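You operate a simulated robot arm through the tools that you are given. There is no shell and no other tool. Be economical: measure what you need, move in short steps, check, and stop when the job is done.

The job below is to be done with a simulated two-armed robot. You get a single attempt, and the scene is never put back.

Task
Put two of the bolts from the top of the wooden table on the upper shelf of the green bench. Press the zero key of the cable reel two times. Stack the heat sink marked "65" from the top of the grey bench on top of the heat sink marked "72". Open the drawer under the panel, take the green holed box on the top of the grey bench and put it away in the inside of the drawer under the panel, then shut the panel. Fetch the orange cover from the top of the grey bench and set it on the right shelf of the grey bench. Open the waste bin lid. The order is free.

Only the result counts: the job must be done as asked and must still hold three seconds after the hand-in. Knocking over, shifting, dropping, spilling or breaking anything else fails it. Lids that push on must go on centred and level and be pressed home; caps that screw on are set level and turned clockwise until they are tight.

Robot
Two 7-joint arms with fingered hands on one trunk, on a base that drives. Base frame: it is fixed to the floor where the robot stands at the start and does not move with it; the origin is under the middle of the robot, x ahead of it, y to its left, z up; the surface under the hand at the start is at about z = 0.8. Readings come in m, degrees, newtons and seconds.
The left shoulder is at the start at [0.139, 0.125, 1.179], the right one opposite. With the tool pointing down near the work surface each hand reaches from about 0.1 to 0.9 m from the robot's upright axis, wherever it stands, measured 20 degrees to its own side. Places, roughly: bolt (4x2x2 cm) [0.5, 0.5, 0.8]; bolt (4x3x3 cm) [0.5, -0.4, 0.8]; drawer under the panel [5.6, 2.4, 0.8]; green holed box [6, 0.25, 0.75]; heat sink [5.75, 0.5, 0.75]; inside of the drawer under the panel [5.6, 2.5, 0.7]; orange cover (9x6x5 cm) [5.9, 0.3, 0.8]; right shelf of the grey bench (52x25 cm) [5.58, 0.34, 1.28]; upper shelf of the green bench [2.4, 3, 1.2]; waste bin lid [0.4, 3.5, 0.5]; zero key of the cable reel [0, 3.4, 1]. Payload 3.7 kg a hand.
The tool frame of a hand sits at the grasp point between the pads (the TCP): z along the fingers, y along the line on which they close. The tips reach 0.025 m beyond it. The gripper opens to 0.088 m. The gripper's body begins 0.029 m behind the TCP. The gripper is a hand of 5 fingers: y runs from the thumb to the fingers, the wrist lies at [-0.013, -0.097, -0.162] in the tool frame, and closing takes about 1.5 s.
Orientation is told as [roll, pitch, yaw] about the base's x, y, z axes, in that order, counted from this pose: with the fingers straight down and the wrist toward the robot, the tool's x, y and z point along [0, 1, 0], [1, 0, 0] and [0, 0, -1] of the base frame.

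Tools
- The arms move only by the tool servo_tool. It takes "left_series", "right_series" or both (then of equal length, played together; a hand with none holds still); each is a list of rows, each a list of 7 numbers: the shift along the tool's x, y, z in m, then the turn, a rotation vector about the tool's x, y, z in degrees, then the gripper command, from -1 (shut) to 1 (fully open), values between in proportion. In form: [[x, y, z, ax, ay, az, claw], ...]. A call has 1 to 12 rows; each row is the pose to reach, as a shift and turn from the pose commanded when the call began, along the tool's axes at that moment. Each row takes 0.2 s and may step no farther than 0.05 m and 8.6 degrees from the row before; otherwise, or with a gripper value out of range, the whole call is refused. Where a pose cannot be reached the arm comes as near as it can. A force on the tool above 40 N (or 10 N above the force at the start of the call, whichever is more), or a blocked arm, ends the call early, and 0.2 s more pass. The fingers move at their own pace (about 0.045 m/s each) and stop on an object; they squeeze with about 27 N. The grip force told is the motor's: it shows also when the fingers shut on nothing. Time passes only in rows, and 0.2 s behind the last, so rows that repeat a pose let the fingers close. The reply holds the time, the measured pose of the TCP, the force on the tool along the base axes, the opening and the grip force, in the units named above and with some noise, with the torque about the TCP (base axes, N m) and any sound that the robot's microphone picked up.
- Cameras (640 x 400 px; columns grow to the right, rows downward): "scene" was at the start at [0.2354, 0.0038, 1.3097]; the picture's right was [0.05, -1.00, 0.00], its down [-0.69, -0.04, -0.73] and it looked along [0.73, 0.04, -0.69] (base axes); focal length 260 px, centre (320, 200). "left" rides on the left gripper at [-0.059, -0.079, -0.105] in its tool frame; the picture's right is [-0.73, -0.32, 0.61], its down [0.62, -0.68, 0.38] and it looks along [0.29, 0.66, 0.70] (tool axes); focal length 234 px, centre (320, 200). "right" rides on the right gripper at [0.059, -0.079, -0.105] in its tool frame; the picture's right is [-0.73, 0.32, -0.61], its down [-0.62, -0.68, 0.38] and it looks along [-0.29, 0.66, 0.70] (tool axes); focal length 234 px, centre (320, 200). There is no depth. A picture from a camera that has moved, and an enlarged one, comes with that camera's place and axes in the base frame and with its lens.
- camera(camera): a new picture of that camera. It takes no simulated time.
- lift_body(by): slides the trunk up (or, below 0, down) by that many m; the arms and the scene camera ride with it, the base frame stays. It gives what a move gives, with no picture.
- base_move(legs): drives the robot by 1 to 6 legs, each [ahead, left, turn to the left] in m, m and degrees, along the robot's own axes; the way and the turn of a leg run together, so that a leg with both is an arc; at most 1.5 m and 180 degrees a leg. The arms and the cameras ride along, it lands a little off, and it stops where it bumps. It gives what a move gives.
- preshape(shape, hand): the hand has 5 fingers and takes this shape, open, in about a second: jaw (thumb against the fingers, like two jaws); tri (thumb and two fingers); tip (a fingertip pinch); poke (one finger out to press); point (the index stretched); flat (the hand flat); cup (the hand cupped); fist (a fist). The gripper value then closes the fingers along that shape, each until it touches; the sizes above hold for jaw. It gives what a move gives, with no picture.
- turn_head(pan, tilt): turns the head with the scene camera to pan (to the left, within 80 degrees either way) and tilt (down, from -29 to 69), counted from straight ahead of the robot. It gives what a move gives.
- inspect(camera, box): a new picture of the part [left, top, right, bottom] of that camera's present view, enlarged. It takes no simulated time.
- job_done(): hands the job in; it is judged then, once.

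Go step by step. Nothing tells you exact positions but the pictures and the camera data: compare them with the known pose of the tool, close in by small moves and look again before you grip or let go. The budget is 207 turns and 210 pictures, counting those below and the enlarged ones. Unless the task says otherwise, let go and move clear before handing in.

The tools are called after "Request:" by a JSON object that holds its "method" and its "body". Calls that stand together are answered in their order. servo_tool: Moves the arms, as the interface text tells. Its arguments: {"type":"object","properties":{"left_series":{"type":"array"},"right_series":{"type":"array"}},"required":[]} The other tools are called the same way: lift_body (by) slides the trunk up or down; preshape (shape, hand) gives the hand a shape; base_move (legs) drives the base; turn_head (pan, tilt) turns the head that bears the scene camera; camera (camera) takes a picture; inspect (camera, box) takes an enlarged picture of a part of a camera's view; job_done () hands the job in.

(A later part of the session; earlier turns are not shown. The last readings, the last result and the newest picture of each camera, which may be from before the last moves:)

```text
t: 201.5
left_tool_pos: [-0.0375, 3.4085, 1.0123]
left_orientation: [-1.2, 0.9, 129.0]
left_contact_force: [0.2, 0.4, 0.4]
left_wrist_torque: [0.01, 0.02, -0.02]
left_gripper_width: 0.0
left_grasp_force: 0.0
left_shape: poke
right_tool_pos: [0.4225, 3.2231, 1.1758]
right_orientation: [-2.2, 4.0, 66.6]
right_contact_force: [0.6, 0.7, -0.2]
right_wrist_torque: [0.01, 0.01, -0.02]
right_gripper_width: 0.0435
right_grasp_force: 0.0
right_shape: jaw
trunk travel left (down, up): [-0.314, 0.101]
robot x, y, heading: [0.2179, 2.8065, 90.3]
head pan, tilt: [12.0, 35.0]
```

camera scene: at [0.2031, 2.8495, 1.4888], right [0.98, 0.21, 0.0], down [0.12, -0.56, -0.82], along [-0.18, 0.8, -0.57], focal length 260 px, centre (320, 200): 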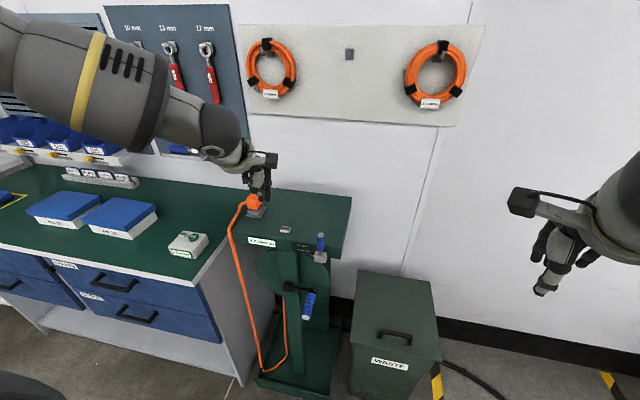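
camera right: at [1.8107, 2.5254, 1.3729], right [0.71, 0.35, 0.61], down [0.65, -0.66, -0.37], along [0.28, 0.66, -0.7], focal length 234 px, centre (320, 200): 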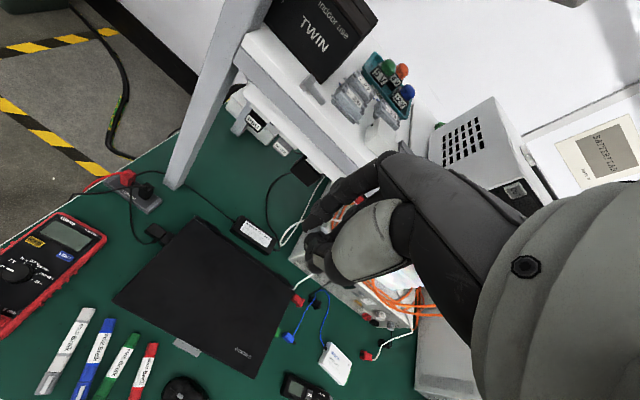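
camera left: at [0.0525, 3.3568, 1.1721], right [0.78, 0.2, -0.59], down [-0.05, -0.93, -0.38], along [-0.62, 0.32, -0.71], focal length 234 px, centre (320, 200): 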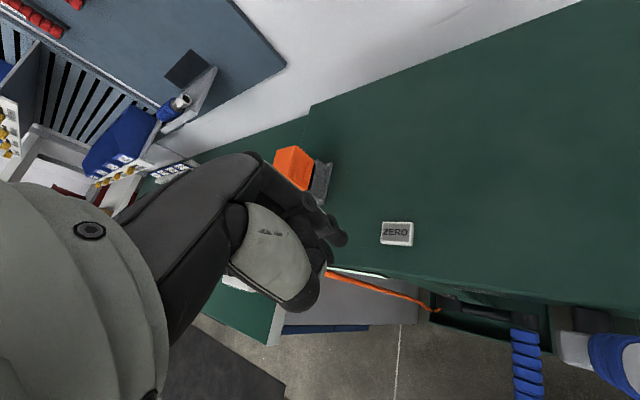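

Both presses clicked. Now the bin: I withdraw the left hand, then lower the trunk and move the right hand over the lid handle.

Request:
{"method": "servo_tool", "body": {"left_series": [[0, 0, -0.04, 0, 0, 0, -1], [0, 0, -0.08, 0, 0, 0, -1], [0, -0.04, -0.09, 0, 0, 7, -1], [0, -0.08, -0.09, 0, 0, 14, -1], [0.02, -0.12, -0.09, 0, 0, 21, -1], [0.04, -0.16, -0.09, 0, 0, 28, -1], [0.06, -0.2, -0.09, 0, 0, 35, -1], [0.1, -0.22, -0.09, 0, 0, 39, -1], [0.14, -0.24, -0.09, 0, 0, 39, -1]]}}

Request:
{"method": "servo_tool", "body": {"right_series": [[0.01, 0, 0, -4, 0, -6, 0.5], [0.02, 0, 0, -4, 0, -12, 0.5], [0.03, 0, 0, -4, 0, -18, 0.5], [0.035, 0, 0, -4, 0, -23, 0.5]]}}

Request:
{"method": "lift_body", "body": {"by": -0.3}}

Request:
{"method": "turn_head", "body": {"pan": -10, "tilt": 45}}

Request:
{"method": "camera", "body": {"camera": "scene"}}

```text
t: 203.5
left_tool_pos: [-0.0133, 3.216, 1.0953]
left_orientation: [-1.6, -0.4, 89.9]
left_contact_force: [-0.4, -0.4, 0.9]
left_wrist_torque: [0.02, -0.03, 0.01]
left_gripper_width: 0.0001
left_grasp_force: 0.1
left_shape: poke
left hand out of reach, approached as far as the arm can: row 7, 8, 9
right_tool_pos: [0.4221, 3.2213, 1.1772]
right_orientation: [-2.1, 3.9, 66.8]
right_contact_force: [0.0, 0.0, -0.2]
right_wrist_torque: [0.03, -0.02, -0.02]
right_gripper_width: 0.0436
right_grasp_force: 0.1
right_shape: jaw
trunk travel left (down, up): [-0.314, 0.101]
robot x, y, heading: [0.2212, 2.8069, 90.5]
head pan, tilt: [12.0, 35.0]
```

```text
t: 204.5
left_tool_pos: [-0.0104, 3.2165, 1.0964]
left_orientation: [-1.5, -0.2, 90.0]
left_contact_force: [0.3, 0.0, 0.5]
left_wrist_torque: [0.05, 0.01, 0.04]
left_gripper_width: 0.0
left_grasp_force: 0.1
left_shape: poke
right_tool_pos: [0.3918, 3.2378, 1.1756]
right_orientation: [-1.1, 0.6, 90.0]
right_contact_force: [-0.6, -1.2, 0.4]
right_wrist_torque: [-0.01, 0.01, -0.02]
right_gripper_width: 0.0658
right_grasp_force: 0.1
right_shape: jaw
trunk travel left (down, up): [-0.314, 0.101]
robot x, y, heading: [0.2169, 2.8132, 90.4]
head pan, tilt: [12.0, 35.0]
```

```text
t: 207.5
left_tool_pos: [-0.0093, 3.1605, 0.5892]
left_orientation: [-2.0, 48.5, 89.9]
left_contact_force: [0.8, 0.7, 0.4]
left_wrist_torque: [-0.04, -0.02, -0.01]
left_gripper_width: 0.0001
left_grasp_force: 0.1
left_shape: poke
right_tool_pos: [0.3916, 3.2419, 0.6491]
right_orientation: [-1.7, 46.7, 89.8]
right_contact_force: [0.6, -1.5, 0.3]
right_wrist_torque: [-0.01, 0.03, -0.06]
right_gripper_width: 0.0655
right_grasp_force: 0.1
right_shape: jaw
trunk travel left (down, up): [-0.014, 0.401]
robot x, y, heading: [0.2202, 2.8101, 90.4]
head pan, tilt: [12.0, 35.0]
```

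```text
t: 208.3
left_tool_pos: [-0.0112, 3.1618, 0.5897]
left_orientation: [-2.0, 48.6, 89.9]
left_contact_force: [0.4, -0.4, 0.3]
left_wrist_torque: [0.0, 0.03, 0.01]
left_gripper_width: 0.0002
left_grasp_force: 0.0
left_shape: poke
right_tool_pos: [0.3911, 3.2436, 0.6481]
right_orientation: [-1.8, 46.8, 89.7]
right_contact_force: [-0.4, -0.3, 0.1]
right_wrist_torque: [0.02, -0.02, 0.02]
right_gripper_width: 0.0657
right_grasp_force: 0.0
right_shape: jaw
trunk travel left (down, up): [-0.014, 0.401]
robot x, y, heading: [0.2205, 2.8117, 90.3]
head pan, tilt: [-10.0, 45.0]
```

```text
67 pictures are left
camera scene: at [0.2327, 3.2163, 1.0923], right [0.99, -0.17, 0.0], down [-0.12, -0.7, -0.71], along [0.12, 0.7, -0.71], focal length 260 px, centre (320, 200)
```

scene: 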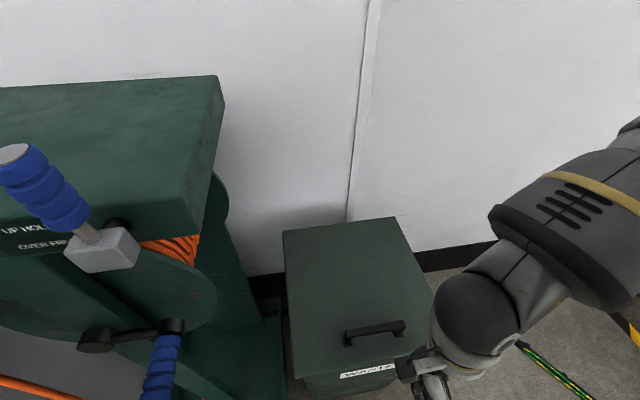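

Lowering bends the torso forward a lot. From both views the handle is at about (0.357, 3.357, 0.603) and the hinge near (y 3.65, z 0.56). I raise the trunk somewhat and level the right hand.

Request:
{"method": "lift_body", "body": {"by": 0.13}}

Request:
{"method": "servo_tool", "body": {"right_series": [[0, -0.01, 0, -8, 0, 0, 0.5], [0, -0.01, 0, -16, 0, 0, 0.5], [0, -0.01, 0, -20, 0, 0, 0.5]]}}

Request:
{"method": "camera", "body": {"camera": "right"}}

```text
t: 209.9
left_tool_pos: [-0.0114, 3.1624, 0.7196]
left_orientation: [-2.0, 48.7, 89.8]
left_contact_force: [-0.3, 0.4, 1.2]
left_wrist_torque: [-0.01, -0.03, 0.01]
left_gripper_width: 0.0
left_grasp_force: 0.0
left_shape: poke
right_tool_pos: [0.3916, 3.2428, 0.7784]
right_orientation: [-1.6, 46.8, 89.7]
right_contact_force: [1.2, -0.6, 0.1]
right_wrist_torque: [0.0, -0.01, -0.03]
right_gripper_width: 0.0657
right_grasp_force: 0.1
right_shape: jaw
trunk travel left (down, up): [-0.144, 0.271]
robot x, y, heading: [0.2223, 2.8083, 90.6]
head pan, tilt: [-10.0, 45.0]
```

```text
t: 210.7
left_tool_pos: [-0.0107, 3.1609, 0.7202]
left_orientation: [-2.0, 48.6, 89.8]
left_contact_force: [0.4, 0.0, 1.0]
left_wrist_torque: [0.0, 0.0, -0.01]
left_gripper_width: 0.0
left_grasp_force: 0.0
left_shape: poke
right_tool_pos: [0.3904, 3.2355, 0.7856]
right_orientation: [-1.2, 26.7, 90.4]
right_contact_force: [0.5, 0.2, 1.2]
right_wrist_torque: [0.01, 0.0, 0.0]
right_gripper_width: 0.0658
right_grasp_force: 0.2
right_shape: jaw
trunk travel left (down, up): [-0.144, 0.271]
robot x, y, heading: [0.2192, 2.8063, 90.0]
head pan, tilt: [-10.0, 45.0]
```

```text
66 pictures are left
camera right: at [0.3301, 3.2105, 0.9134], right [0.71, 0.57, 0.41], down [0.64, -0.77, -0.02], along [0.3, 0.28, -0.91], focal length 234 px, centre (320, 200)
```

right: 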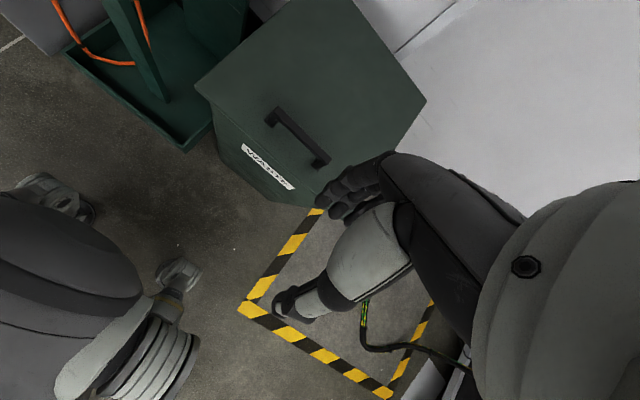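

Request:
{"method": "servo_tool", "body": {"right_series": [[0.008, 0.04, 0.009, -6, 0, 0, 0.8], [0.017, 0.08, 0.019, -12, 0, 0, 0.8], [0.025, 0.12, 0.029, -17, 0, 0, 0.8], [0.033, 0.159, 0.0386, -17, 0, 0, 0.8]]}}

Request:
{"method": "camera", "body": {"camera": "right"}}

Request:
{"method": "camera", "body": {"camera": "scene"}}

```text
t: 211.7
left_tool_pos: [-0.0114, 3.1613, 0.7194]
left_orientation: [-1.9, 48.6, 89.7]
left_contact_force: [-0.3, 0.2, -0.5]
left_wrist_torque: [0.01, 0.0, 0.03]
left_gripper_width: 0.0001
left_grasp_force: 0.0
left_shape: poke
right_tool_pos: [0.3557, 3.3609, 0.6774]
right_orientation: [-1.2, 9.7, 90.7]
right_contact_force: [0.7, -0.3, -0.5]
right_wrist_torque: [-0.03, -0.04, 0.03]
right_gripper_width: 0.0791
right_grasp_force: 0.1
right_shape: jaw
trunk travel left (down, up): [-0.144, 0.271]
robot x, y, heading: [0.2207, 2.8059, 90.3]
head pan, tilt: [-10.0, 45.0]
```

```text
65 pictures are left
camera right: at [0.2967, 3.2985, 0.7922], right [0.71, 0.43, 0.56], down [0.64, -0.73, -0.25], along [0.3, 0.53, -0.79], focal length 234 px, centre (320, 200)
```

right: 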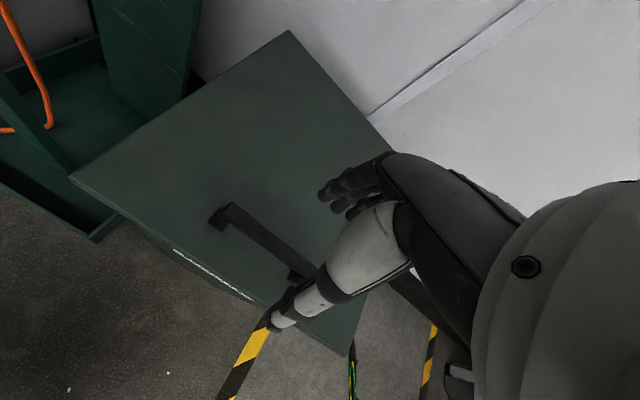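

```text
64 pictures are left
camera scene: at [0.2336, 3.1029, 1.2443], right [0.99, -0.17, 0.0], down [-0.12, -0.7, -0.71], along [0.12, 0.7, -0.71], focal length 260 px, centre (320, 200)
```

scene: 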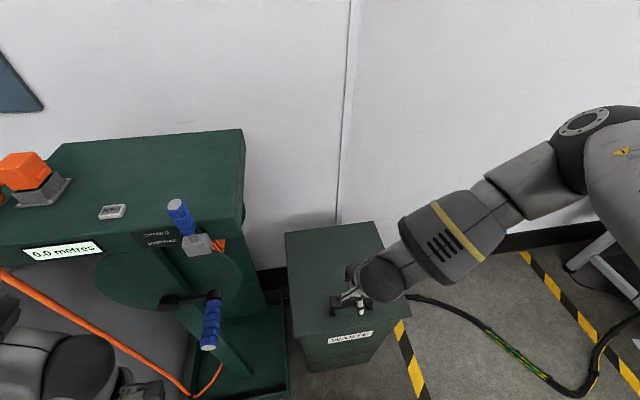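

The handle bar triangulates to (0.353, 3.372, 0.557). I descend around it and close.

Request:
{"method": "servo_tool", "body": {"right_series": [[0.002, 0.01, 0.035, 0, 0, 0, 0.8], [0.003, 0.02, 0.07, 0, 0, 0, 0.8], [0.003, 0.029, 0.1, 0, 0, 0, 0.8]]}}

Request:
{"method": "inspect", "body": {"camera": "right", "box": [200, 150, 440, 350]}}

```text
t: 212.5
left_tool_pos: [-0.0108, 3.1612, 0.7206]
left_orientation: [-2.0, 48.6, 89.9]
left_contact_force: [0.0, 0.4, 0.7]
left_wrist_torque: [0.02, -0.01, 0.0]
left_gripper_width: 0.0
left_grasp_force: 0.0
left_shape: poke
right_tool_pos: [0.3987, 3.366, 0.6406]
right_orientation: [-1.1, 9.8, 90.8]
right_contact_force: [0.9, 0.0, -0.6]
right_wrist_torque: [-0.01, -0.01, 0.0]
right_gripper_width: 0.0791
right_grasp_force: 0.0
right_shape: jaw
right hand out of reach, approached as far as the arm can: row 1, 2, 3
trunk travel left (down, up): [-0.144, 0.271]
robot x, y, heading: [0.2187, 2.8153, 90.5]
head pan, tilt: [-10.0, 45.0]
```

```text
2.00 times, centred on (320, 250) of right
camera zoom: at [0.3396, 3.3041, 0.7555], right [0.71, 0.43, 0.56], down [0.64, -0.73, -0.25], along [0.3, 0.53, -0.79], focal length 468 px, centre (320, 100)
```

zoom: 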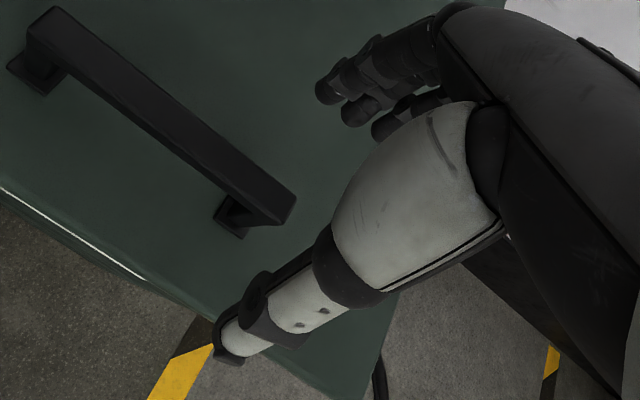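

Request:
{"method": "servo_tool", "body": {"right_series": [[0.02, 0, -0.03, 0, 0, 0, 0.8], [0.044, 0.002, -0.05, 0, 0, 0, 0.8]]}}

Request:
{"method": "lift_body", "body": {"by": -0.09}}

Request:
{"method": "inspect", "body": {"camera": "right", "box": [200, 150, 440, 350]}}

```text
t: 213.1
left_tool_pos: [-0.0121, 3.1609, 0.7219]
left_orientation: [-1.9, 48.6, 89.8]
left_contact_force: [-0.1, 0.5, 0.5]
left_wrist_torque: [-0.01, 0.02, 0.0]
left_gripper_width: 0.0002
left_grasp_force: 0.1
left_shape: poke
right_tool_pos: [0.3546, 3.3758, 0.6884]
right_orientation: [-1.3, 9.9, 90.7]
right_contact_force: [-0.2, -0.7, 0.0]
right_wrist_torque: [0.03, 0.02, -0.01]
right_gripper_width: 0.0792
right_grasp_force: 0.2
right_shape: jaw
trunk travel left (down, up): [-0.144, 0.271]
robot x, y, heading: [0.2184, 2.8122, 90.6]
head pan, tilt: [-10.0, 45.0]
```

```text
t: 214.3
left_tool_pos: [-0.0119, 3.1615, 0.6312]
left_orientation: [-2.0, 48.4, 89.8]
left_contact_force: [-0.2, 0.0, -0.2]
left_wrist_torque: [0.02, -0.02, 0.01]
left_gripper_width: 0.0002
left_grasp_force: 0.1
left_shape: poke
right_tool_pos: [0.353, 3.3768, 0.6019]
right_orientation: [-1.0, 9.6, 90.7]
right_contact_force: [-0.2, -0.5, 0.5]
right_wrist_torque: [0.0, 0.01, 0.0]
right_gripper_width: 0.0791
right_grasp_force: 0.1
right_shape: jaw
trunk travel left (down, up): [-0.054, 0.361]
robot x, y, heading: [0.2179, 2.8098, 90.2]
head pan, tilt: [-10.0, 45.0]
```

```text
2.00 times, centred on (320, 250) of right
camera zoom: at [0.2935, 3.3143, 0.7162], right [0.71, 0.43, 0.56], down [0.64, -0.73, -0.25], along [0.3, 0.54, -0.79], focal length 468 px, centre (320, 100)
```

zoom: 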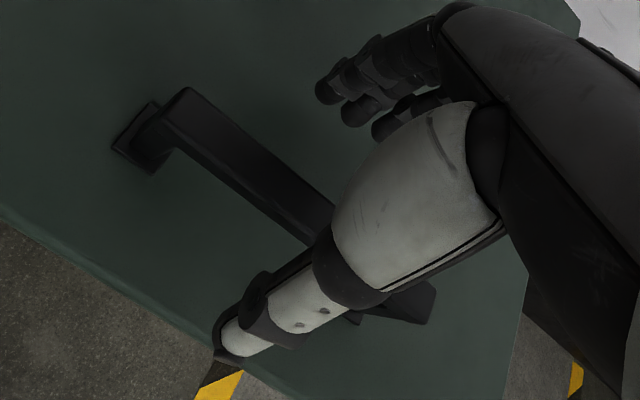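

The bar runs between thumb and fingers. I lower 3.5 cm more and close.

Request:
{"method": "lift_body", "body": {"by": -0.033}}

Request:
{"method": "servo_tool", "body": {"right_series": [[0, 0, 0, 0, 0, 0, 0.3], [0, 0, 0, 0, 0, 0, -0.2], [0, 0, 0, 0, 0, 0, -1], [0, 0, 0, 0, 0, 0, -1], [0, 0, 0, 0, 0, 0, -1], [0, 0, 0, 0, 0, 0, -1]]}}

Request:
{"method": "inspect", "body": {"camera": "right", "box": [200, 150, 440, 350]}}

```text
t: 214.8
left_tool_pos: [-0.0126, 3.1601, 0.6139]
left_orientation: [-1.9, 49.1, 89.8]
left_contact_force: [-0.3, 0.2, -0.9]
left_wrist_torque: [-0.01, 0.01, -0.02]
left_gripper_width: 0.0
left_grasp_force: 0.1
left_shape: poke
right_tool_pos: [0.3509, 3.3771, 0.5848]
right_orientation: [-0.9, 9.4, 90.9]
right_contact_force: [0.8, -1.8, 12.7]
right_wrist_torque: [0.46, -0.06, -0.03]
right_gripper_width: 0.0774
right_grasp_force: 0.0
right_shape: jaw
trunk travel left (down, up): [-0.038, 0.377]
robot x, y, heading: [0.2184, 2.8091, 90.4]
head pan, tilt: [-10.0, 45.0]
stopped: the force on the tool passed its limit at 56 N (the readings are from after the stop); the commanded pose is now the measured one
```

```text
t: 216.2
left_tool_pos: [-0.0114, 3.158, 0.6146]
left_orientation: [-1.9, 49.1, 89.7]
left_contact_force: [0.5, 0.1, -0.2]
left_wrist_torque: [0.02, -0.04, 0.03]
left_gripper_width: 0.0
left_grasp_force: 0.1
left_shape: poke
right_tool_pos: [0.3526, 3.3699, 0.5827]
right_orientation: [-0.9, 10.6, 91.1]
right_contact_force: [1.1, -23.5, 3.0]
right_wrist_torque: [0.03, 0.05, 0.05]
right_gripper_width: 0.0115
right_grasp_force: 26.6
right_shape: jaw
trunk travel left (down, up): [-0.038, 0.377]
robot x, y, heading: [0.216, 2.8074, 90.4]
head pan, tilt: [-10.0, 45.0]
```

```text
2.00 times, centred on (320, 250) of right
camera zoom: at [0.2929, 3.3092, 0.699], right [0.71, 0.44, 0.55], down [0.64, -0.73, -0.24], along [0.29, 0.52, -0.8], focal length 468 px, centre (320, 100)
```

zoom: 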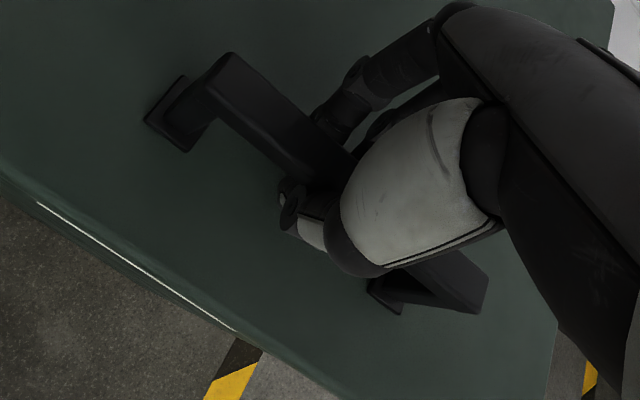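

Bar gripped (12 mm). I start lifting the lid along its hinge arc, tilting the hand with it.

Request:
{"method": "servo_tool", "body": {"right_series": [[0, 0, -0.0195, -4, 0, 0, -1], [0, -0.0003, -0.0393, -8, 0, 0, -1], [0, 0.002, -0.0585, -12, 0, 0, -1], [0, 0.0048, -0.0782, -16, 0, 0, -1], [0, 0.01, -0.097, -20, 0, 0, -1], [0, 0.0153, -0.1161, -24, 0, 0, -1]]}}

Request:
{"method": "camera", "body": {"camera": "scene"}}

```text
t: 217.6
left_tool_pos: [-0.0117, 3.1601, 0.6133]
left_orientation: [-1.9, 49.2, 89.7]
left_contact_force: [-1.1, 0.4, 0.6]
left_wrist_torque: [-0.03, -0.02, 0.01]
left_gripper_width: 0.0
left_grasp_force: 0.0
left_shape: poke
right_tool_pos: [0.3595, 3.3898, 0.673]
right_orientation: [1.5, 0.3, 91.5]
right_contact_force: [12.5, 13.4, -9.6]
right_wrist_torque: [-0.34, 0.19, 0.2]
right_gripper_width: 0.0078
right_grasp_force: 27.5
right_shape: jaw
right hand out of reach, approached as far as the arm can: row 2, 3, 4, 5, 6
trunk travel left (down, up): [-0.038, 0.377]
robot x, y, heading: [0.2234, 2.8122, 90.4]
head pan, tilt: [-10.0, 45.0]
```

```text
60 pictures are left
camera scene: at [0.2342, 3.2029, 1.1184], right [0.99, -0.17, 0.0], down [-0.12, -0.7, -0.71], along [0.12, 0.7, -0.71], focal length 260 px, centre (320, 200)
```

scene: 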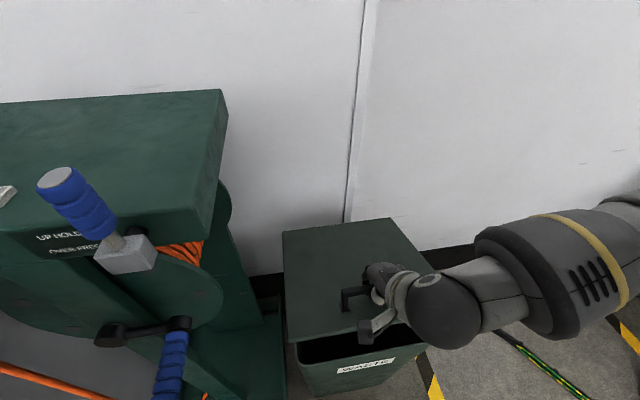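

The lid is rising (about 18°). The arm is near a limit, so I combine trunk lift with forward motion.

Request:
{"method": "lift_body", "body": {"by": 0.04}}

Request:
{"method": "servo_tool", "body": {"right_series": [[0, 0.015, -0.015, -5, 0, 0, -1], [0, 0.03, -0.035, -10, 0, 0, -1], [0, 0.045, -0.055, -15, 0, 0, -1]]}}

Request:
{"method": "camera", "body": {"camera": "right"}}

```text
t: 218.1
left_tool_pos: [-0.0106, 3.1645, 0.6319]
left_orientation: [-1.8, 48.6, 89.9]
left_contact_force: [-0.2, 1.3, -0.3]
left_wrist_torque: [-0.04, 0.0, -0.04]
left_gripper_width: 0.0
left_grasp_force: 0.1
left_shape: poke
right_tool_pos: [0.36, 3.3971, 0.6951]
right_orientation: [1.2, -1.0, 91.5]
right_contact_force: [2.7, 19.0, -14.1]
right_wrist_torque: [-0.28, 0.24, 0.23]
right_gripper_width: 0.0086
right_grasp_force: 27.0
right_shape: jaw
trunk travel left (down, up): [-0.056, 0.36]
robot x, y, heading: [0.2199, 2.8088, 90.5]
head pan, tilt: [-10.0, 45.0]
stopped: the force on the tool passed its limit at 44 N (the readings are from after the stop); the commanded pose is now the measured one
```

```text
t: 218.9
left_tool_pos: [-0.0131, 3.1635, 0.6307]
left_orientation: [-2.1, 48.7, 89.9]
left_contact_force: [-0.7, -0.1, -0.1]
left_wrist_torque: [-0.01, -0.01, 0.02]
left_gripper_width: 0.0
left_grasp_force: 0.0
left_shape: poke
right_tool_pos: [0.3649, 3.4287, 0.7383]
right_orientation: [2.7, -7.7, 91.7]
right_contact_force: [-1.9, 22.6, -22.4]
right_wrist_torque: [-0.56, 0.2, 0.38]
right_gripper_width: 0.008
right_grasp_force: 27.3
right_shape: jaw
right hand out of reach, approached as far as the arm can: row 1, 2, 3
trunk travel left (down, up): [-0.056, 0.36]
robot x, y, heading: [0.2181, 2.8081, 90.5]
head pan, tilt: [-10.0, 45.0]
stopped in row 3 (right hand): the force on the tool passed its limit at 41 N (the readings are from after the stop); the commanded pose is now the measured one
```

```text
59 pictures are left
camera right: at [0.3146, 3.3357, 0.834], right [0.75, 0.27, 0.61], down [0.62, -0.6, -0.5], along [0.23, 0.75, -0.61], focal length 234 px, centre (320, 200)
```

right: 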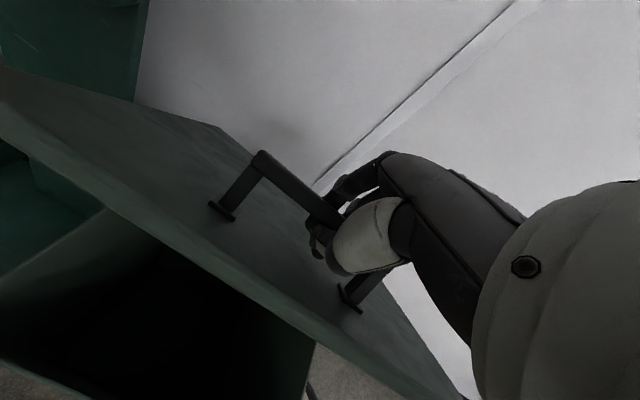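

Lid at about 33°. I continue along the arc with more forward motion.

Request:
{"method": "servo_tool", "body": {"right_series": [[0, 0.023, -0.008, -4, 0, 0, -1], [0, 0.045, -0.019, -8, 0, 0, -1], [0, 0.063, -0.029, -11, 0, 0, -1], [0, 0.08, -0.038, -15, 0, 0, -1], [0, 0.098, -0.045, -18, 0, 0, -1], [0, 0.116, -0.052, -21, 0, 0, -1], [0, 0.135, -0.058, -24, 0, 0, -1], [0, 0.155, -0.062, -27, 0, 0, -1]]}}

Request:
{"method": "camera", "body": {"camera": "right"}}

```text
t: 219.7
left_tool_pos: [-0.0123, 3.1629, 0.6315]
left_orientation: [-1.9, 48.8, 89.9]
left_contact_force: [-0.3, -0.3, 0.5]
left_wrist_torque: [0.03, 0.0, 0.0]
left_gripper_width: 0.0
left_grasp_force: 0.0
left_shape: poke
right_tool_pos: [0.3727, 3.4896, 0.7873]
right_orientation: [3.2, -16.4, 92.0]
right_contact_force: [-9.8, 14.6, -26.1]
right_wrist_torque: [-0.35, 0.12, 0.43]
right_gripper_width: 0.0071
right_grasp_force: 27.4
right_shape: jaw
right hand out of reach, approached as far as the arm can: row 1, 2, 3
trunk travel left (down, up): [-0.056, 0.36]
robot x, y, heading: [0.218, 2.8162, 90.6]
head pan, tilt: [-10.0, 45.0]
stopped in row 3 (right hand): the force on the tool passed its limit at 45 N (the readings are from after the stop); the commanded pose is now the measured one
```

```text
58 pictures are left
camera right: at [0.3233, 3.3822, 0.8687], right [0.75, 0.18, 0.63], down [0.62, -0.51, -0.59], along [0.22, 0.84, -0.5], focal length 234 px, centre (320, 200)
```

right: 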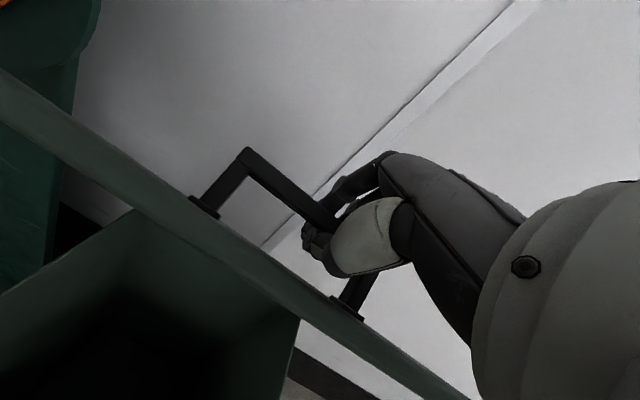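

Request:
{"method": "servo_tool", "body": {"right_series": [[0.002, 0.02, 0.002, -3, 0, 0, -1], [0.004, 0.041, 0.002, -7, 0, 0, -1], [0.006, 0.06, 0.001, -10, 0, 0, -1], [0.008, 0.079, 0.001, -14, 0, 0, -1], [0.01, 0.099, 0.002, -18, 0, 0, -1], [0.01, 0.1187, 0.004, -22, 0, 0, -1], [0.01, 0.135, 0.009, -26, 0, 0, -1], [0.01, 0.152, 0.0135, -30, 0, 0, -1]]}}

Request:
{"method": "camera", "body": {"camera": "right"}}

```text
t: 220.3
left_tool_pos: [-0.0118, 3.1631, 0.6315]
left_orientation: [-2.0, 48.6, 89.9]
left_contact_force: [-1.0, -0.1, -0.5]
left_wrist_torque: [0.03, 0.02, 0.01]
left_gripper_width: 0.0002
left_grasp_force: 0.0
left_shape: poke
right_tool_pos: [0.3713, 3.532, 0.8126]
right_orientation: [2.9, -20.7, 91.7]
right_contact_force: [-5.6, 10.8, -28.7]
right_wrist_torque: [-0.25, 0.05, 0.38]
right_gripper_width: 0.0066
right_grasp_force: 26.7
right_shape: jaw
right hand out of reach, approached as far as the arm can: row 1, 2
trunk travel left (down, up): [-0.056, 0.36]
robot x, y, heading: [0.2183, 2.8147, 90.7]
head pan, tilt: [-10.0, 45.0]
stopped in row 2 (right hand): the force on the tool passed its limit at 46 N (the readings are from after the stop); the commanded pose is now the measured one
```

```text
57 pictures are left
camera right: at [0.3224, 3.4186, 0.8851], right [0.75, 0.12, 0.65], down [0.62, -0.47, -0.63], along [0.23, 0.87, -0.43], focal length 234 px, centre (320, 200)
```

right: 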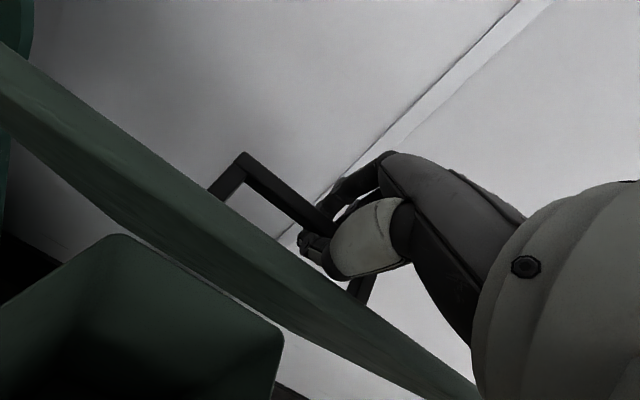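

Lid near 57°. I use the base to push forward 5 cm with the hand holding.

Request:
{"method": "base_move", "body": {"legs": [[0.05, 0, 0]]}}

Request:
{"method": "servo_tool", "body": {"right_series": [[0, 0.018, 0.003, -4, 0, 0, -1], [0, 0.036, 0.008, -8, 0, 0, -1], [0, 0.054, 0.014, -12, 0, 0, -1]]}}

Request:
{"method": "camera", "body": {"camera": "right"}}

```text
t: 221.2
left_tool_pos: [-0.0128, 3.2111, 0.633]
left_orientation: [-1.9, 48.4, 89.7]
left_contact_force: [-0.1, 0.2, 0.2]
left_wrist_torque: [0.01, 0.0, 0.01]
left_gripper_width: 0.0
left_grasp_force: 0.1
left_shape: poke
right_tool_pos: [0.3713, 3.5801, 0.8212]
right_orientation: [3.2, -21.9, 91.6]
right_contact_force: [-2.2, 0.7, -4.2]
right_wrist_torque: [-0.09, -0.06, 0.12]
right_gripper_width: 0.0087
right_grasp_force: 26.7
right_shape: jaw
trunk travel left (down, up): [-0.056, 0.36]
robot x, y, heading: [0.2206, 2.8599, 90.5]
head pan, tilt: [-10.0, 45.0]
```

```text
t: 221.8
left_tool_pos: [-0.0126, 3.2096, 0.6313]
left_orientation: [-1.9, 48.7, 90.1]
left_contact_force: [0.0, -0.7, 0.4]
left_wrist_torque: [-0.02, -0.03, -0.01]
left_gripper_width: 0.0001
left_grasp_force: 0.0
left_shape: poke
right_tool_pos: [0.3739, 3.611, 0.8351]
right_orientation: [3.1, -24.1, 91.8]
right_contact_force: [-4.4, 2.3, -29.2]
right_wrist_torque: [-0.39, -0.1, 0.04]
right_gripper_width: 0.0083
right_grasp_force: 27.2
right_shape: jaw
right hand out of reach, approached as far as the arm can: row 1, 2
trunk travel left (down, up): [-0.056, 0.36]
robot x, y, heading: [0.2195, 2.8576, 90.8]
head pan, tilt: [-10.0, 45.0]
stopped in row 2 (right hand): the force on the tool passed its limit at 46 N (the readings are from after the stop); the commanded pose is now the measured one
```

```text
56 pictures are left
camera right: at [0.3252, 3.493, 0.9004], right [0.76, 0.09, 0.65], down [0.62, -0.43, -0.66], along [0.22, 0.9, -0.38], focal length 234 px, centre (320, 200)
```

right: 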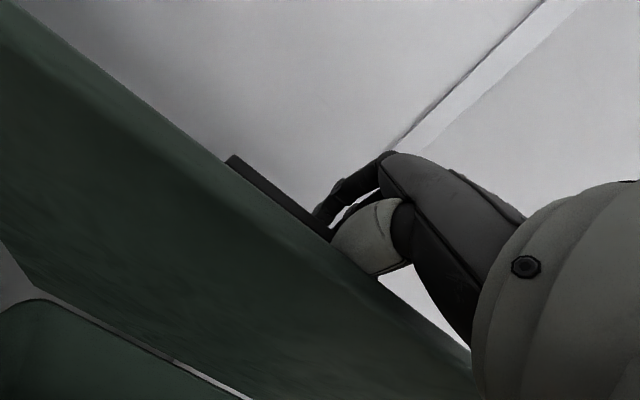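

About 76° now. A bit lower and further forward.

Request:
{"method": "lift_body", "body": {"by": -0.012}}

Request:
{"method": "base_move", "body": {"legs": [[0.045, 0, 0]]}}

Request:
{"method": "camera", "body": {"camera": "scene"}}

```text
t: 222.3
left_tool_pos: [-0.0124, 3.2108, 0.62]
left_orientation: [-1.9, 48.4, 89.9]
left_contact_force: [0.6, 0.5, 0.5]
left_wrist_torque: [0.02, 0.01, -0.02]
left_gripper_width: 0.0001
left_grasp_force: 0.0
left_shape: poke
right_tool_pos: [0.3718, 3.6128, 0.8301]
right_orientation: [3.3, -25.1, 91.8]
right_contact_force: [-8.1, -1.9, -9.6]
right_wrist_torque: [-0.87, -0.19, -0.23]
right_gripper_width: 0.01
right_grasp_force: 27.1
right_shape: jaw
trunk travel left (down, up): [-0.044, 0.372]
robot x, y, heading: [0.2179, 2.8575, 90.4]
head pan, tilt: [-10.0, 45.0]
```

```text
t: 223.2
left_tool_pos: [-0.0142, 3.2539, 0.6219]
left_orientation: [-2.0, 48.2, 90.0]
left_contact_force: [0.2, -0.6, -0.8]
left_wrist_torque: [0.01, 0.0, 0.05]
left_gripper_width: 0.0002
left_grasp_force: 0.1
left_shape: poke
right_tool_pos: [0.3726, 3.6562, 0.8377]
right_orientation: [3.3, -25.8, 91.7]
right_contact_force: [-2.6, -9.7, 20.7]
right_wrist_torque: [-2.77, 0.01, 0.06]
right_gripper_width: 0.0149
right_grasp_force: 26.9
right_shape: jaw
trunk travel left (down, up): [-0.044, 0.372]
robot x, y, heading: [0.2159, 2.9053, 90.4]
head pan, tilt: [-10.0, 45.0]
```

```text
55 pictures are left
camera scene: at [0.2303, 3.2881, 1.1266], right [0.99, -0.16, 0.0], down [-0.12, -0.7, -0.71], along [0.12, 0.7, -0.71], focal length 260 px, centre (320, 200)
```

scene: 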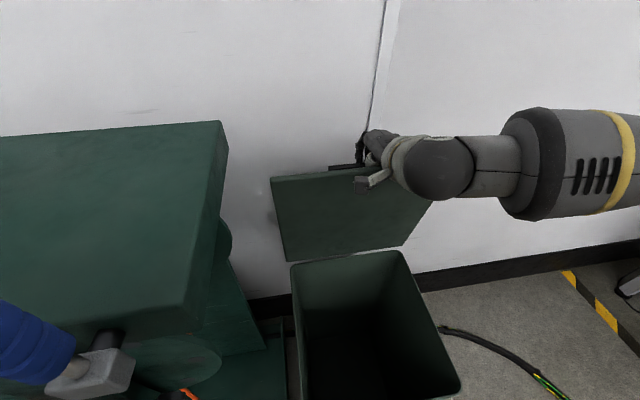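

Request:
{"method": "servo_tool", "body": {"right_series": [[0, 0.012, 0.008, -3, 0, 0, -1], [0, 0.024, 0.016, -6, 0, 0, -1], [0, 0.036, 0.024, -9, 0, 0, -1]]}}

Request:
{"method": "camera", "body": {"camera": "right"}}

```text
t: 223.9
left_tool_pos: [-0.0152, 3.2544, 0.6198]
left_orientation: [-1.9, 48.5, 90.1]
left_contact_force: [0.4, 0.2, -1.2]
left_wrist_torque: [0.02, 0.02, 0.03]
left_gripper_width: 0.0
left_grasp_force: 0.1
left_shape: poke
right_tool_pos: [0.3748, 3.6869, 0.8434]
right_orientation: [3.3, -27.3, 92.4]
right_contact_force: [-3.3, -7.3, -18.8]
right_wrist_torque: [-1.42, 0.01, 0.2]
right_gripper_width: 0.0197
right_grasp_force: 27.0
right_shape: jaw
right hand out of reach, approached as far as the arm can: row 1, 2, 3
trunk travel left (down, up): [-0.044, 0.372]
robot x, y, heading: [0.2189, 2.9046, 90.9]
head pan, tilt: [-10.0, 45.0]
stopped in row 3 (right hand): the force on the tool passed its limit at 44 N (the readings are from after the stop); the commanded pose is now the measured one
```

```text
54 pictures are left
camera right: at [0.3284, 3.565, 0.9028], right [0.76, 0.06, 0.65], down [0.62, -0.39, -0.69], along [0.21, 0.92, -0.33], focal length 234 px, centre (320, 200)
```

right: 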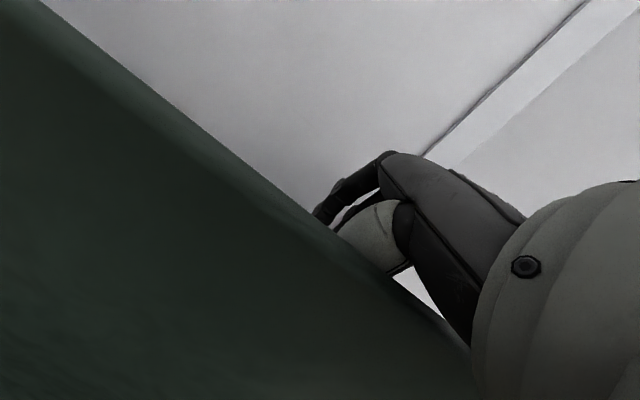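

The lid is now about 90° or slightly past. I open slightly, and slide the hand straight up out of the handle.

Request:
{"method": "servo_tool", "body": {"right_series": [[0, 0.004, 0.002, 0, 0, 0, -0.4], [0, 0.006, 0.002, 0, 0, 0, -0.3], [0, 0.006, 0.002, 0, 0, 0, -0.3], [0, 0.017, -0.02, 0, 0, 0, -0.3], [0, 0.03, -0.045, 0, 0, 0, -0.3], [0, 0.044, -0.075, 0, 0, 0, -0.3], [0, 0.058, -0.105, 0, 0, 0, -0.3]]}}

Request:
{"method": "camera", "body": {"camera": "scene"}}

```text
t: 225.5
left_tool_pos: [-0.0154, 3.2541, 0.6208]
left_orientation: [-2.0, 48.5, 90.1]
left_contact_force: [-0.9, -0.1, -0.1]
left_wrist_torque: [-0.02, -0.03, -0.02]
left_gripper_width: 0.0002
left_grasp_force: 0.0
left_shape: poke
right_tool_pos: [0.3819, 3.6909, 0.9739]
right_orientation: [3.4, -28.4, 92.2]
right_contact_force: [-0.4, 0.1, 0.3]
right_wrist_torque: [0.04, -0.05, 0.03]
right_gripper_width: 0.031
right_grasp_force: 0.0
right_shape: jaw
trunk travel left (down, up): [-0.044, 0.372]
robot x, y, heading: [0.2206, 2.9036, 90.7]
head pan, tilt: [-10.0, 45.0]
```

```text
53 pictures are left
camera scene: at [0.2294, 3.2902, 1.1256], right [0.99, -0.16, 0.0], down [-0.11, -0.7, -0.71], along [0.11, 0.7, -0.71], focal length 260 px, centre (320, 200)
```

scene: 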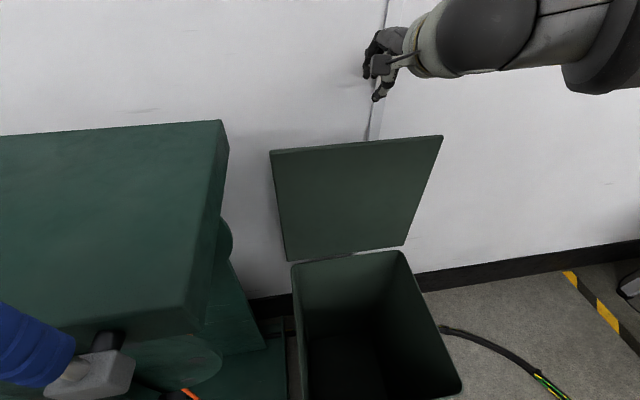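

The lid stays open. Now I back away, raise the trunk, and tuck the hands.

Request:
{"method": "base_move", "body": {"legs": [[-0.75, 0, 0]]}}

Request:
{"method": "lift_body", "body": {"by": 0.2}}

Request:
{"method": "servo_tool", "body": {"left_series": [[0, 0, 0, -8, 0, 0, -1], [0, 0, 0, -16, 0, 0, -1], [0, 0, -0.02, -24, 0, 0, -1], [0, 0, -0.04, -32, 0, 0, -1], [0, 0, -0.06, -40, 0, 0, -1], [0, 0, -0.08, -47, 0, 0, -1], [0, 0, -0.1, -47, 0, 0, -1], [0, 0, -0.12, -47, 0, 0, -1]], "right_series": [[0, -0.04, 0, 4, 0, 0, 0.5], [0, -0.08, 0, 8, 0, 0, 0.5], [0, -0.12, 0, 12, 0, 0, 0.5], [0, -0.16, 0, 16, 0, 0, 0.5], [-0.02, -0.2, 0, 20, 0, 0, 0.5], [-0.04, -0.24, 0, 24, 0, 0, 0.5], [-0.06, -0.28, 0, 27, 0, 0, 0.5], [-0.08, -0.3, 0, 27, 0, 0, 0.5]]}}

```text
t: 229.6
left_tool_pos: [-0.0052, 2.503, 0.6206]
left_orientation: [-1.9, 48.4, 90.0]
left_contact_force: [-0.5, 0.2, -0.1]
left_wrist_torque: [-0.03, -0.04, 0.02]
left_gripper_width: 0.0003
left_grasp_force: 0.0
left_shape: poke
right_tool_pos: [0.3927, 2.9379, 0.9721]
right_orientation: [3.4, -28.4, 92.2]
right_contact_force: [0.7, -0.5, 0.0]
right_wrist_torque: [-0.02, -0.01, 0.01]
right_gripper_width: 0.0308
right_grasp_force: 0.0
right_shape: jaw
trunk travel left (down, up): [-0.044, 0.372]
robot x, y, heading: [0.2246, 2.1499, 90.7]
head pan, tilt: [-10.0, 45.0]
```

```text
t: 231.7
left_tool_pos: [-0.0054, 2.5012, 0.8197]
left_orientation: [-2.0, 48.5, 90.0]
left_contact_force: [0.5, -0.1, -1.2]
left_wrist_torque: [-0.01, 0.01, -0.01]
left_gripper_width: 0.0
left_grasp_force: 0.1
left_shape: poke
right_tool_pos: [0.3935, 2.9399, 1.1694]
right_orientation: [3.4, -28.2, 92.2]
right_contact_force: [0.1, 0.7, -0.5]
right_wrist_torque: [-0.02, 0.0, -0.01]
right_gripper_width: 0.0306
right_grasp_force: 0.0
right_shape: jaw
trunk travel left (down, up): [-0.244, 0.172]
robot x, y, heading: [0.2284, 2.1516, 90.5]
head pan, tilt: [-10.0, 45.0]
```

```text
t: 233.5
left_tool_pos: [-0.0083, 2.591, 0.8993]
left_orientation: [-1.4, 1.3, 91.4]
left_contact_force: [-0.6, 0.2, 0.0]
left_wrist_torque: [0.03, -0.01, 0.01]
left_gripper_width: 0.0
left_grasp_force: 0.2
left_shape: poke
right_tool_pos: [0.482, 2.6795, 1.0237]
right_orientation: [3.0, -1.4, 93.7]
right_contact_force: [-0.1, -0.8, -0.2]
right_wrist_torque: [0.0, 0.05, 0.0]
right_gripper_width: 0.0657
right_grasp_force: 0.0
right_shape: jaw
trunk travel left (down, up): [-0.244, 0.172]
robot x, y, heading: [0.227, 2.1503, 90.4]
head pan, tilt: [-10.0, 45.0]
```

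Request:
{"method": "servo_tool", "body": {"left_series": [[0, -0.02, -0.04, 0, 0, 0, -1], [0, -0.04, -0.08, 0, 0, 0, -1], [0, -0.06, -0.12, 0, 0, 0, -1], [0, -0.08, -0.16, 0, 0, 0, -1]], "right_series": [[0, -0.02, -0.02, 0, 0, 0, 0.5], [0, -0.04, -0.04, 0, 0, 0, 0.5], [0, -0.06, -0.06, 0, 0, 0, 0.5], [0, -0.08, -0.08, 0, 0, 0, 0.5]]}}

Request:
{"method": "base_move", "body": {"legs": [[-0.1, 0, 0], [0, -1.48, 0], [-1.25, 0, 0], [0, 0, -90]]}}

Request:
{"method": "preshape", "body": {"shape": "jaw", "hand": "left"}}

Request:
{"method": "turn_head", "body": {"pan": 0, "tilt": 15}}

Request:
{"method": "camera", "body": {"camera": "scene"}}

```text
t: 234.5
left_tool_pos: [-0.036, 2.588, 1.0642]
left_orientation: [-1.3, 1.4, 91.3]
left_contact_force: [0.1, 0.4, 0.2]
left_wrist_torque: [0.04, -0.01, -0.01]
left_gripper_width: 0.0
left_grasp_force: 0.1
left_shape: poke
left hand out of reach, approached as far as the arm can: row 2, 3, 4
right_tool_pos: [0.4913, 2.5981, 1.104]
right_orientation: [3.1, -1.4, 93.7]
right_contact_force: [0.4, -0.1, -0.4]
right_wrist_torque: [0.0, -0.03, -0.01]
right_gripper_width: 0.0658
right_grasp_force: 0.2
right_shape: jaw
trunk travel left (down, up): [-0.244, 0.172]
robot x, y, heading: [0.2286, 2.1502, 90.8]
head pan, tilt: [-10.0, 45.0]
```

```text
t: 258.3
left_tool_pos: [2.1984, 1.102, 1.0625]
left_orientation: [-1.3, 1.5, 1.7]
left_contact_force: [-0.4, 0.9, -0.9]
left_wrist_torque: [0.0, 0.0, 0.0]
left_gripper_width: 0.0
left_grasp_force: 0.0
left_shape: poke
right_tool_pos: [2.2113, 0.5743, 1.1034]
right_orientation: [3.1, -1.5, 4.0]
right_contact_force: [-0.9, 1.0, -0.1]
right_wrist_torque: [0.0, 0.03, 0.02]
right_gripper_width: 0.0658
right_grasp_force: 0.0
right_shape: jaw
trunk travel left (down, up): [-0.244, 0.172]
robot x, y, heading: [1.7589, 0.8347, 0.7]
head pan, tilt: [-10.0, 45.0]
```

```text
t: 259.2
left_tool_pos: [2.1983, 1.1014, 1.0627]
left_orientation: [-1.3, 1.5, 1.8]
left_contact_force: [0.4, 0.0, 0.3]
left_wrist_torque: [0.01, -0.02, 0.04]
left_gripper_width: 0.088
left_grasp_force: 0.1
left_shape: jaw
right_tool_pos: [2.2117, 0.5748, 1.1042]
right_orientation: [3.0, -1.5, 4.0]
right_contact_force: [0.1, 0.1, 0.4]
right_wrist_torque: [0.04, -0.01, 0.0]
right_gripper_width: 0.0659
right_grasp_force: 0.1
right_shape: jaw
trunk travel left (down, up): [-0.244, 0.172]
robot x, y, heading: [1.759, 0.8375, 0.9]
head pan, tilt: [-10.0, 45.0]
```

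```text
t: 260.1
left_tool_pos: [2.1971, 1.1018, 1.0621]
left_orientation: [-1.3, 1.4, 1.7]
left_contact_force: [0.0, -0.1, 0.0]
left_wrist_torque: [0.01, -0.03, -0.02]
left_gripper_width: 0.088
left_grasp_force: 0.1
left_shape: jaw
right_tool_pos: [2.2109, 0.5737, 1.1043]
right_orientation: [3.0, -1.4, 3.9]
right_contact_force: [0.2, -0.2, 0.1]
right_wrist_torque: [0.02, -0.02, 0.03]
right_gripper_width: 0.0656
right_grasp_force: 0.2
right_shape: jaw
trunk travel left (down, up): [-0.244, 0.172]
robot x, y, heading: [1.7624, 0.8363, 1.2]
head pan, tilt: [0.0, 15.0]
```

```text
52 pictures are left
camera scene: at [1.9629, 0.839, 1.4005], right [0.02, -1.0, 0.0], down [-0.26, 0.0, -0.97], along [0.97, 0.01, -0.26], focal length 260 px, centre (320, 200)
```

scene: 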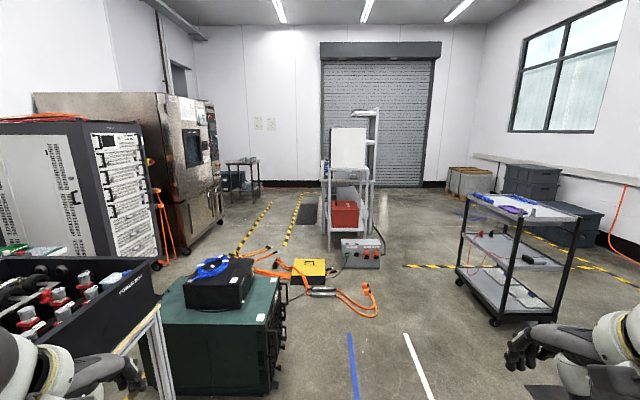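

The grey bench stands ahead around x = 5–6, y = 0.3–0.7; cables and a control box lie in front of its left part. I go round on the right via y about 0.

Request:
{"method": "base_move", "body": {"legs": [[0, -0.87, -1], [1.5, 0, 0], [0.8, 0, 0]]}}

Request:
{"method": "turn_head", "body": {"pan": 12, "tilt": 15}}

Request:
{"method": "camera", "body": {"camera": "scene"}}

```text
t: 279.3
left_tool_pos: [4.5432, 0.2525, 1.0617]
left_orientation: [-1.3, 1.4, 1.8]
left_contact_force: [0.3, 0.3, 0.6]
left_wrist_torque: [0.01, 0.01, -0.01]
left_gripper_width: 0.0878
left_grasp_force: 0.0
left_shape: jaw
right_tool_pos: [4.5578, -0.274, 1.1036]
right_orientation: [3.0, -1.3, 4.1]
right_contact_force: [-0.1, 0.0, -0.2]
right_wrist_torque: [0.0, -0.03, -0.02]
right_gripper_width: 0.0658
right_grasp_force: 0.1
right_shape: jaw
trunk travel left (down, up): [-0.244, 0.172]
robot x, y, heading: [4.1068, -0.0139, 1.1]
head pan, tilt: [0.0, 15.0]
```

```text
t: 280.0
left_tool_pos: [4.5431, 0.254, 1.0618]
left_orientation: [-1.3, 1.5, 1.7]
left_contact_force: [-0.1, 0.6, 1.0]
left_wrist_torque: [-0.02, 0.01, 0.0]
left_gripper_width: 0.088
left_grasp_force: 0.1
left_shape: jaw
right_tool_pos: [4.5574, -0.2744, 1.1046]
right_orientation: [3.0, -1.4, 4.1]
right_contact_force: [0.3, 0.4, 0.1]
right_wrist_torque: [0.02, -0.01, 0.01]
right_gripper_width: 0.0658
right_grasp_force: 0.2
right_shape: jaw
trunk travel left (down, up): [-0.244, 0.172]
robot x, y, heading: [4.1017, -0.0115, 1.0]
head pan, tilt: [12.0, 15.0]
```

```text
51 pictures are left
camera scene: at [4.3068, 0.0097, 1.4006], right [0.22, -0.97, 0.0], down [-0.25, -0.06, -0.97], along [0.94, 0.22, -0.26], focal length 260 px, centre (320, 200)
```

scene: 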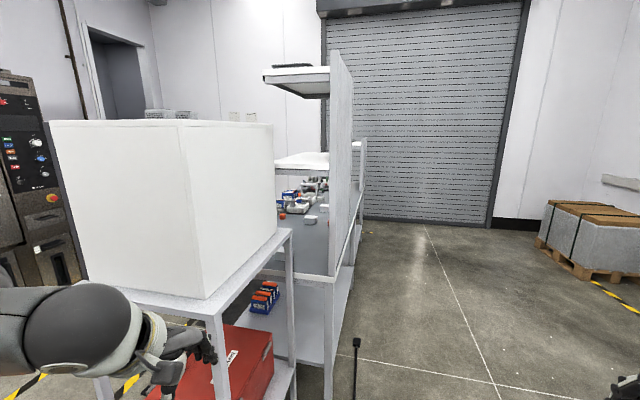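

The bench's open front faces +y (back board toward me), so I must go round its far end. I drive east along y about -0.6, past x = 7.2, and look.

Request:
{"method": "base_move", "body": {"legs": [[0, -0.6, 0], [1.5, 0, -1], [1.5, 0, 0], [0.8, 0, 0]]}}

Request:
{"method": "turn_head", "body": {"pan": 70, "tilt": 25}}

Request:
{"method": "camera", "body": {"camera": "scene"}}

```text
t: 282.4
left_tool_pos: [4.5487, 0.1075, 1.0621]
left_orientation: [-1.3, 1.6, 1.4]
left_contact_force: [0.2, 0.3, -0.8]
left_wrist_torque: [0.01, 0.0, 0.02]
left_gripper_width: 0.0879
left_grasp_force: 0.0
left_shape: jaw
right_tool_pos: [4.56, -0.4208, 1.104]
right_orientation: [3.1, -1.4, 3.7]
right_contact_force: [-0.6, 0.2, 0.4]
right_wrist_torque: [0.0, 0.01, -0.01]
right_gripper_width: 0.0657
right_grasp_force: 0.2
right_shape: jaw
trunk travel left (down, up): [-0.244, 0.172]
robot x, y, heading: [4.1107, -0.155, 0.7]
head pan, tilt: [12.0, 15.0]
stopped in leg 1: the robot was blocked; the commanded pose is now the measured one
```

```text
t: 283.6
left_tool_pos: [4.5485, 0.1088, 1.0621]
left_orientation: [-1.3, 1.5, 1.4]
left_contact_force: [0.3, -0.2, 0.0]
left_wrist_torque: [0.0, 0.0, 0.01]
left_gripper_width: 0.0879
left_grasp_force: 0.1
left_shape: jaw
right_tool_pos: [4.5605, -0.4204, 1.103]
right_orientation: [3.0, -1.4, 3.7]
right_contact_force: [1.5, -0.3, -0.4]
right_wrist_torque: [0.0, -0.04, 0.05]
right_gripper_width: 0.0659
right_grasp_force: 0.0
right_shape: jaw
trunk travel left (down, up): [-0.244, 0.172]
robot x, y, heading: [4.1081, -0.1548, 0.6]
head pan, tilt: [70.0, 25.0]
```

```text
50 pictures are left
camera scene: at [4.2506, -0.0673, 1.3843], right [0.94, -0.33, 0.0], down [-0.14, -0.4, -0.91], along [0.3, 0.85, -0.42], focal length 260 px, centre (320, 200)
```

scene: 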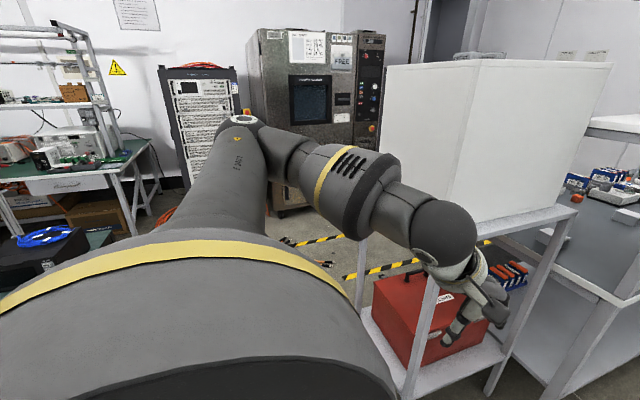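

I was stopped by the trolley on my right. I first go forward past it, then right, then on.

Request:
{"method": "base_move", "body": {"legs": [[0.1, 0.03, 0], [0.55, 0, 0], [0, -0.45, -1], [1.5, 0, 0], [1.5, 0, 0]]}}

Request:
{"method": "turn_head", "body": {"pan": 60, "tilt": 25}}

Request:
{"method": "camera", "body": {"camera": "scene"}}

```text
t: 286.7
left_tool_pos: [5.002, 0.1403, 1.0669]
left_orientation: [-1.3, 0.9, 1.8]
left_contact_force: [0.3, 0.7, -0.1]
left_wrist_torque: [-0.01, 0.0, 0.01]
left_gripper_width: 0.0881
left_grasp_force: 0.1
left_shape: jaw
right_tool_pos: [5.0169, -0.3873, 1.1051]
right_orientation: [3.3, -1.7, 4.0]
right_contact_force: [0.4, 0.5, 0.7]
right_wrist_torque: [-0.02, 0.0, 0.02]
right_gripper_width: 0.0657
right_grasp_force: 0.0
right_shape: jaw
trunk travel left (down, up): [-0.244, 0.172]
robot x, y, heading: [4.5678, -0.12, 1.2]
head pan, tilt: [70.0, 25.0]
stopped in leg 2: the robot was blocked; the commanded pose is now the measured one
```

```text
t: 287.4
left_tool_pos: [5.0021, 0.1391, 1.0678]
left_orientation: [-1.3, 1.2, 1.8]
left_contact_force: [1.3, -0.1, -0.2]
left_wrist_torque: [0.01, -0.01, -0.05]
left_gripper_width: 0.0881
left_grasp_force: 0.1
left_shape: jaw
right_tool_pos: [5.0159, -0.3883, 1.1048]
right_orientation: [3.2, -1.7, 4.0]
right_contact_force: [0.6, -0.5, -0.1]
right_wrist_torque: [0.01, 0.0, 0.0]
right_gripper_width: 0.0659
right_grasp_force: 0.0
right_shape: jaw
trunk travel left (down, up): [-0.244, 0.172]
robot x, y, heading: [4.5692, -0.1221, 1.0]
head pan, tilt: [60.0, 25.0]
```

```text
49 pictures are left
camera scene: at [4.7168, -0.0462, 1.386], right [0.87, -0.49, 0.0], down [-0.2, -0.36, -0.91], along [0.44, 0.8, -0.41], focal length 260 px, centre (320, 200)
```

scene: 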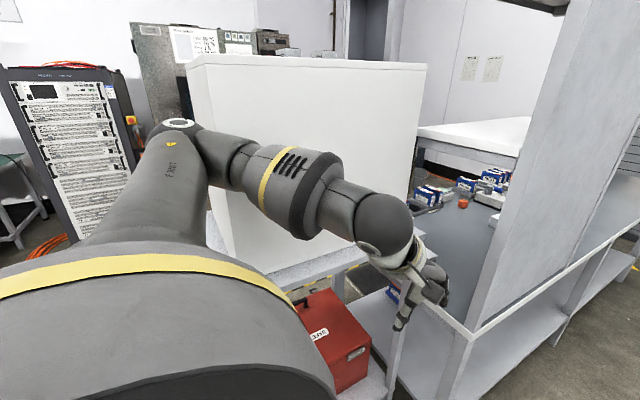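

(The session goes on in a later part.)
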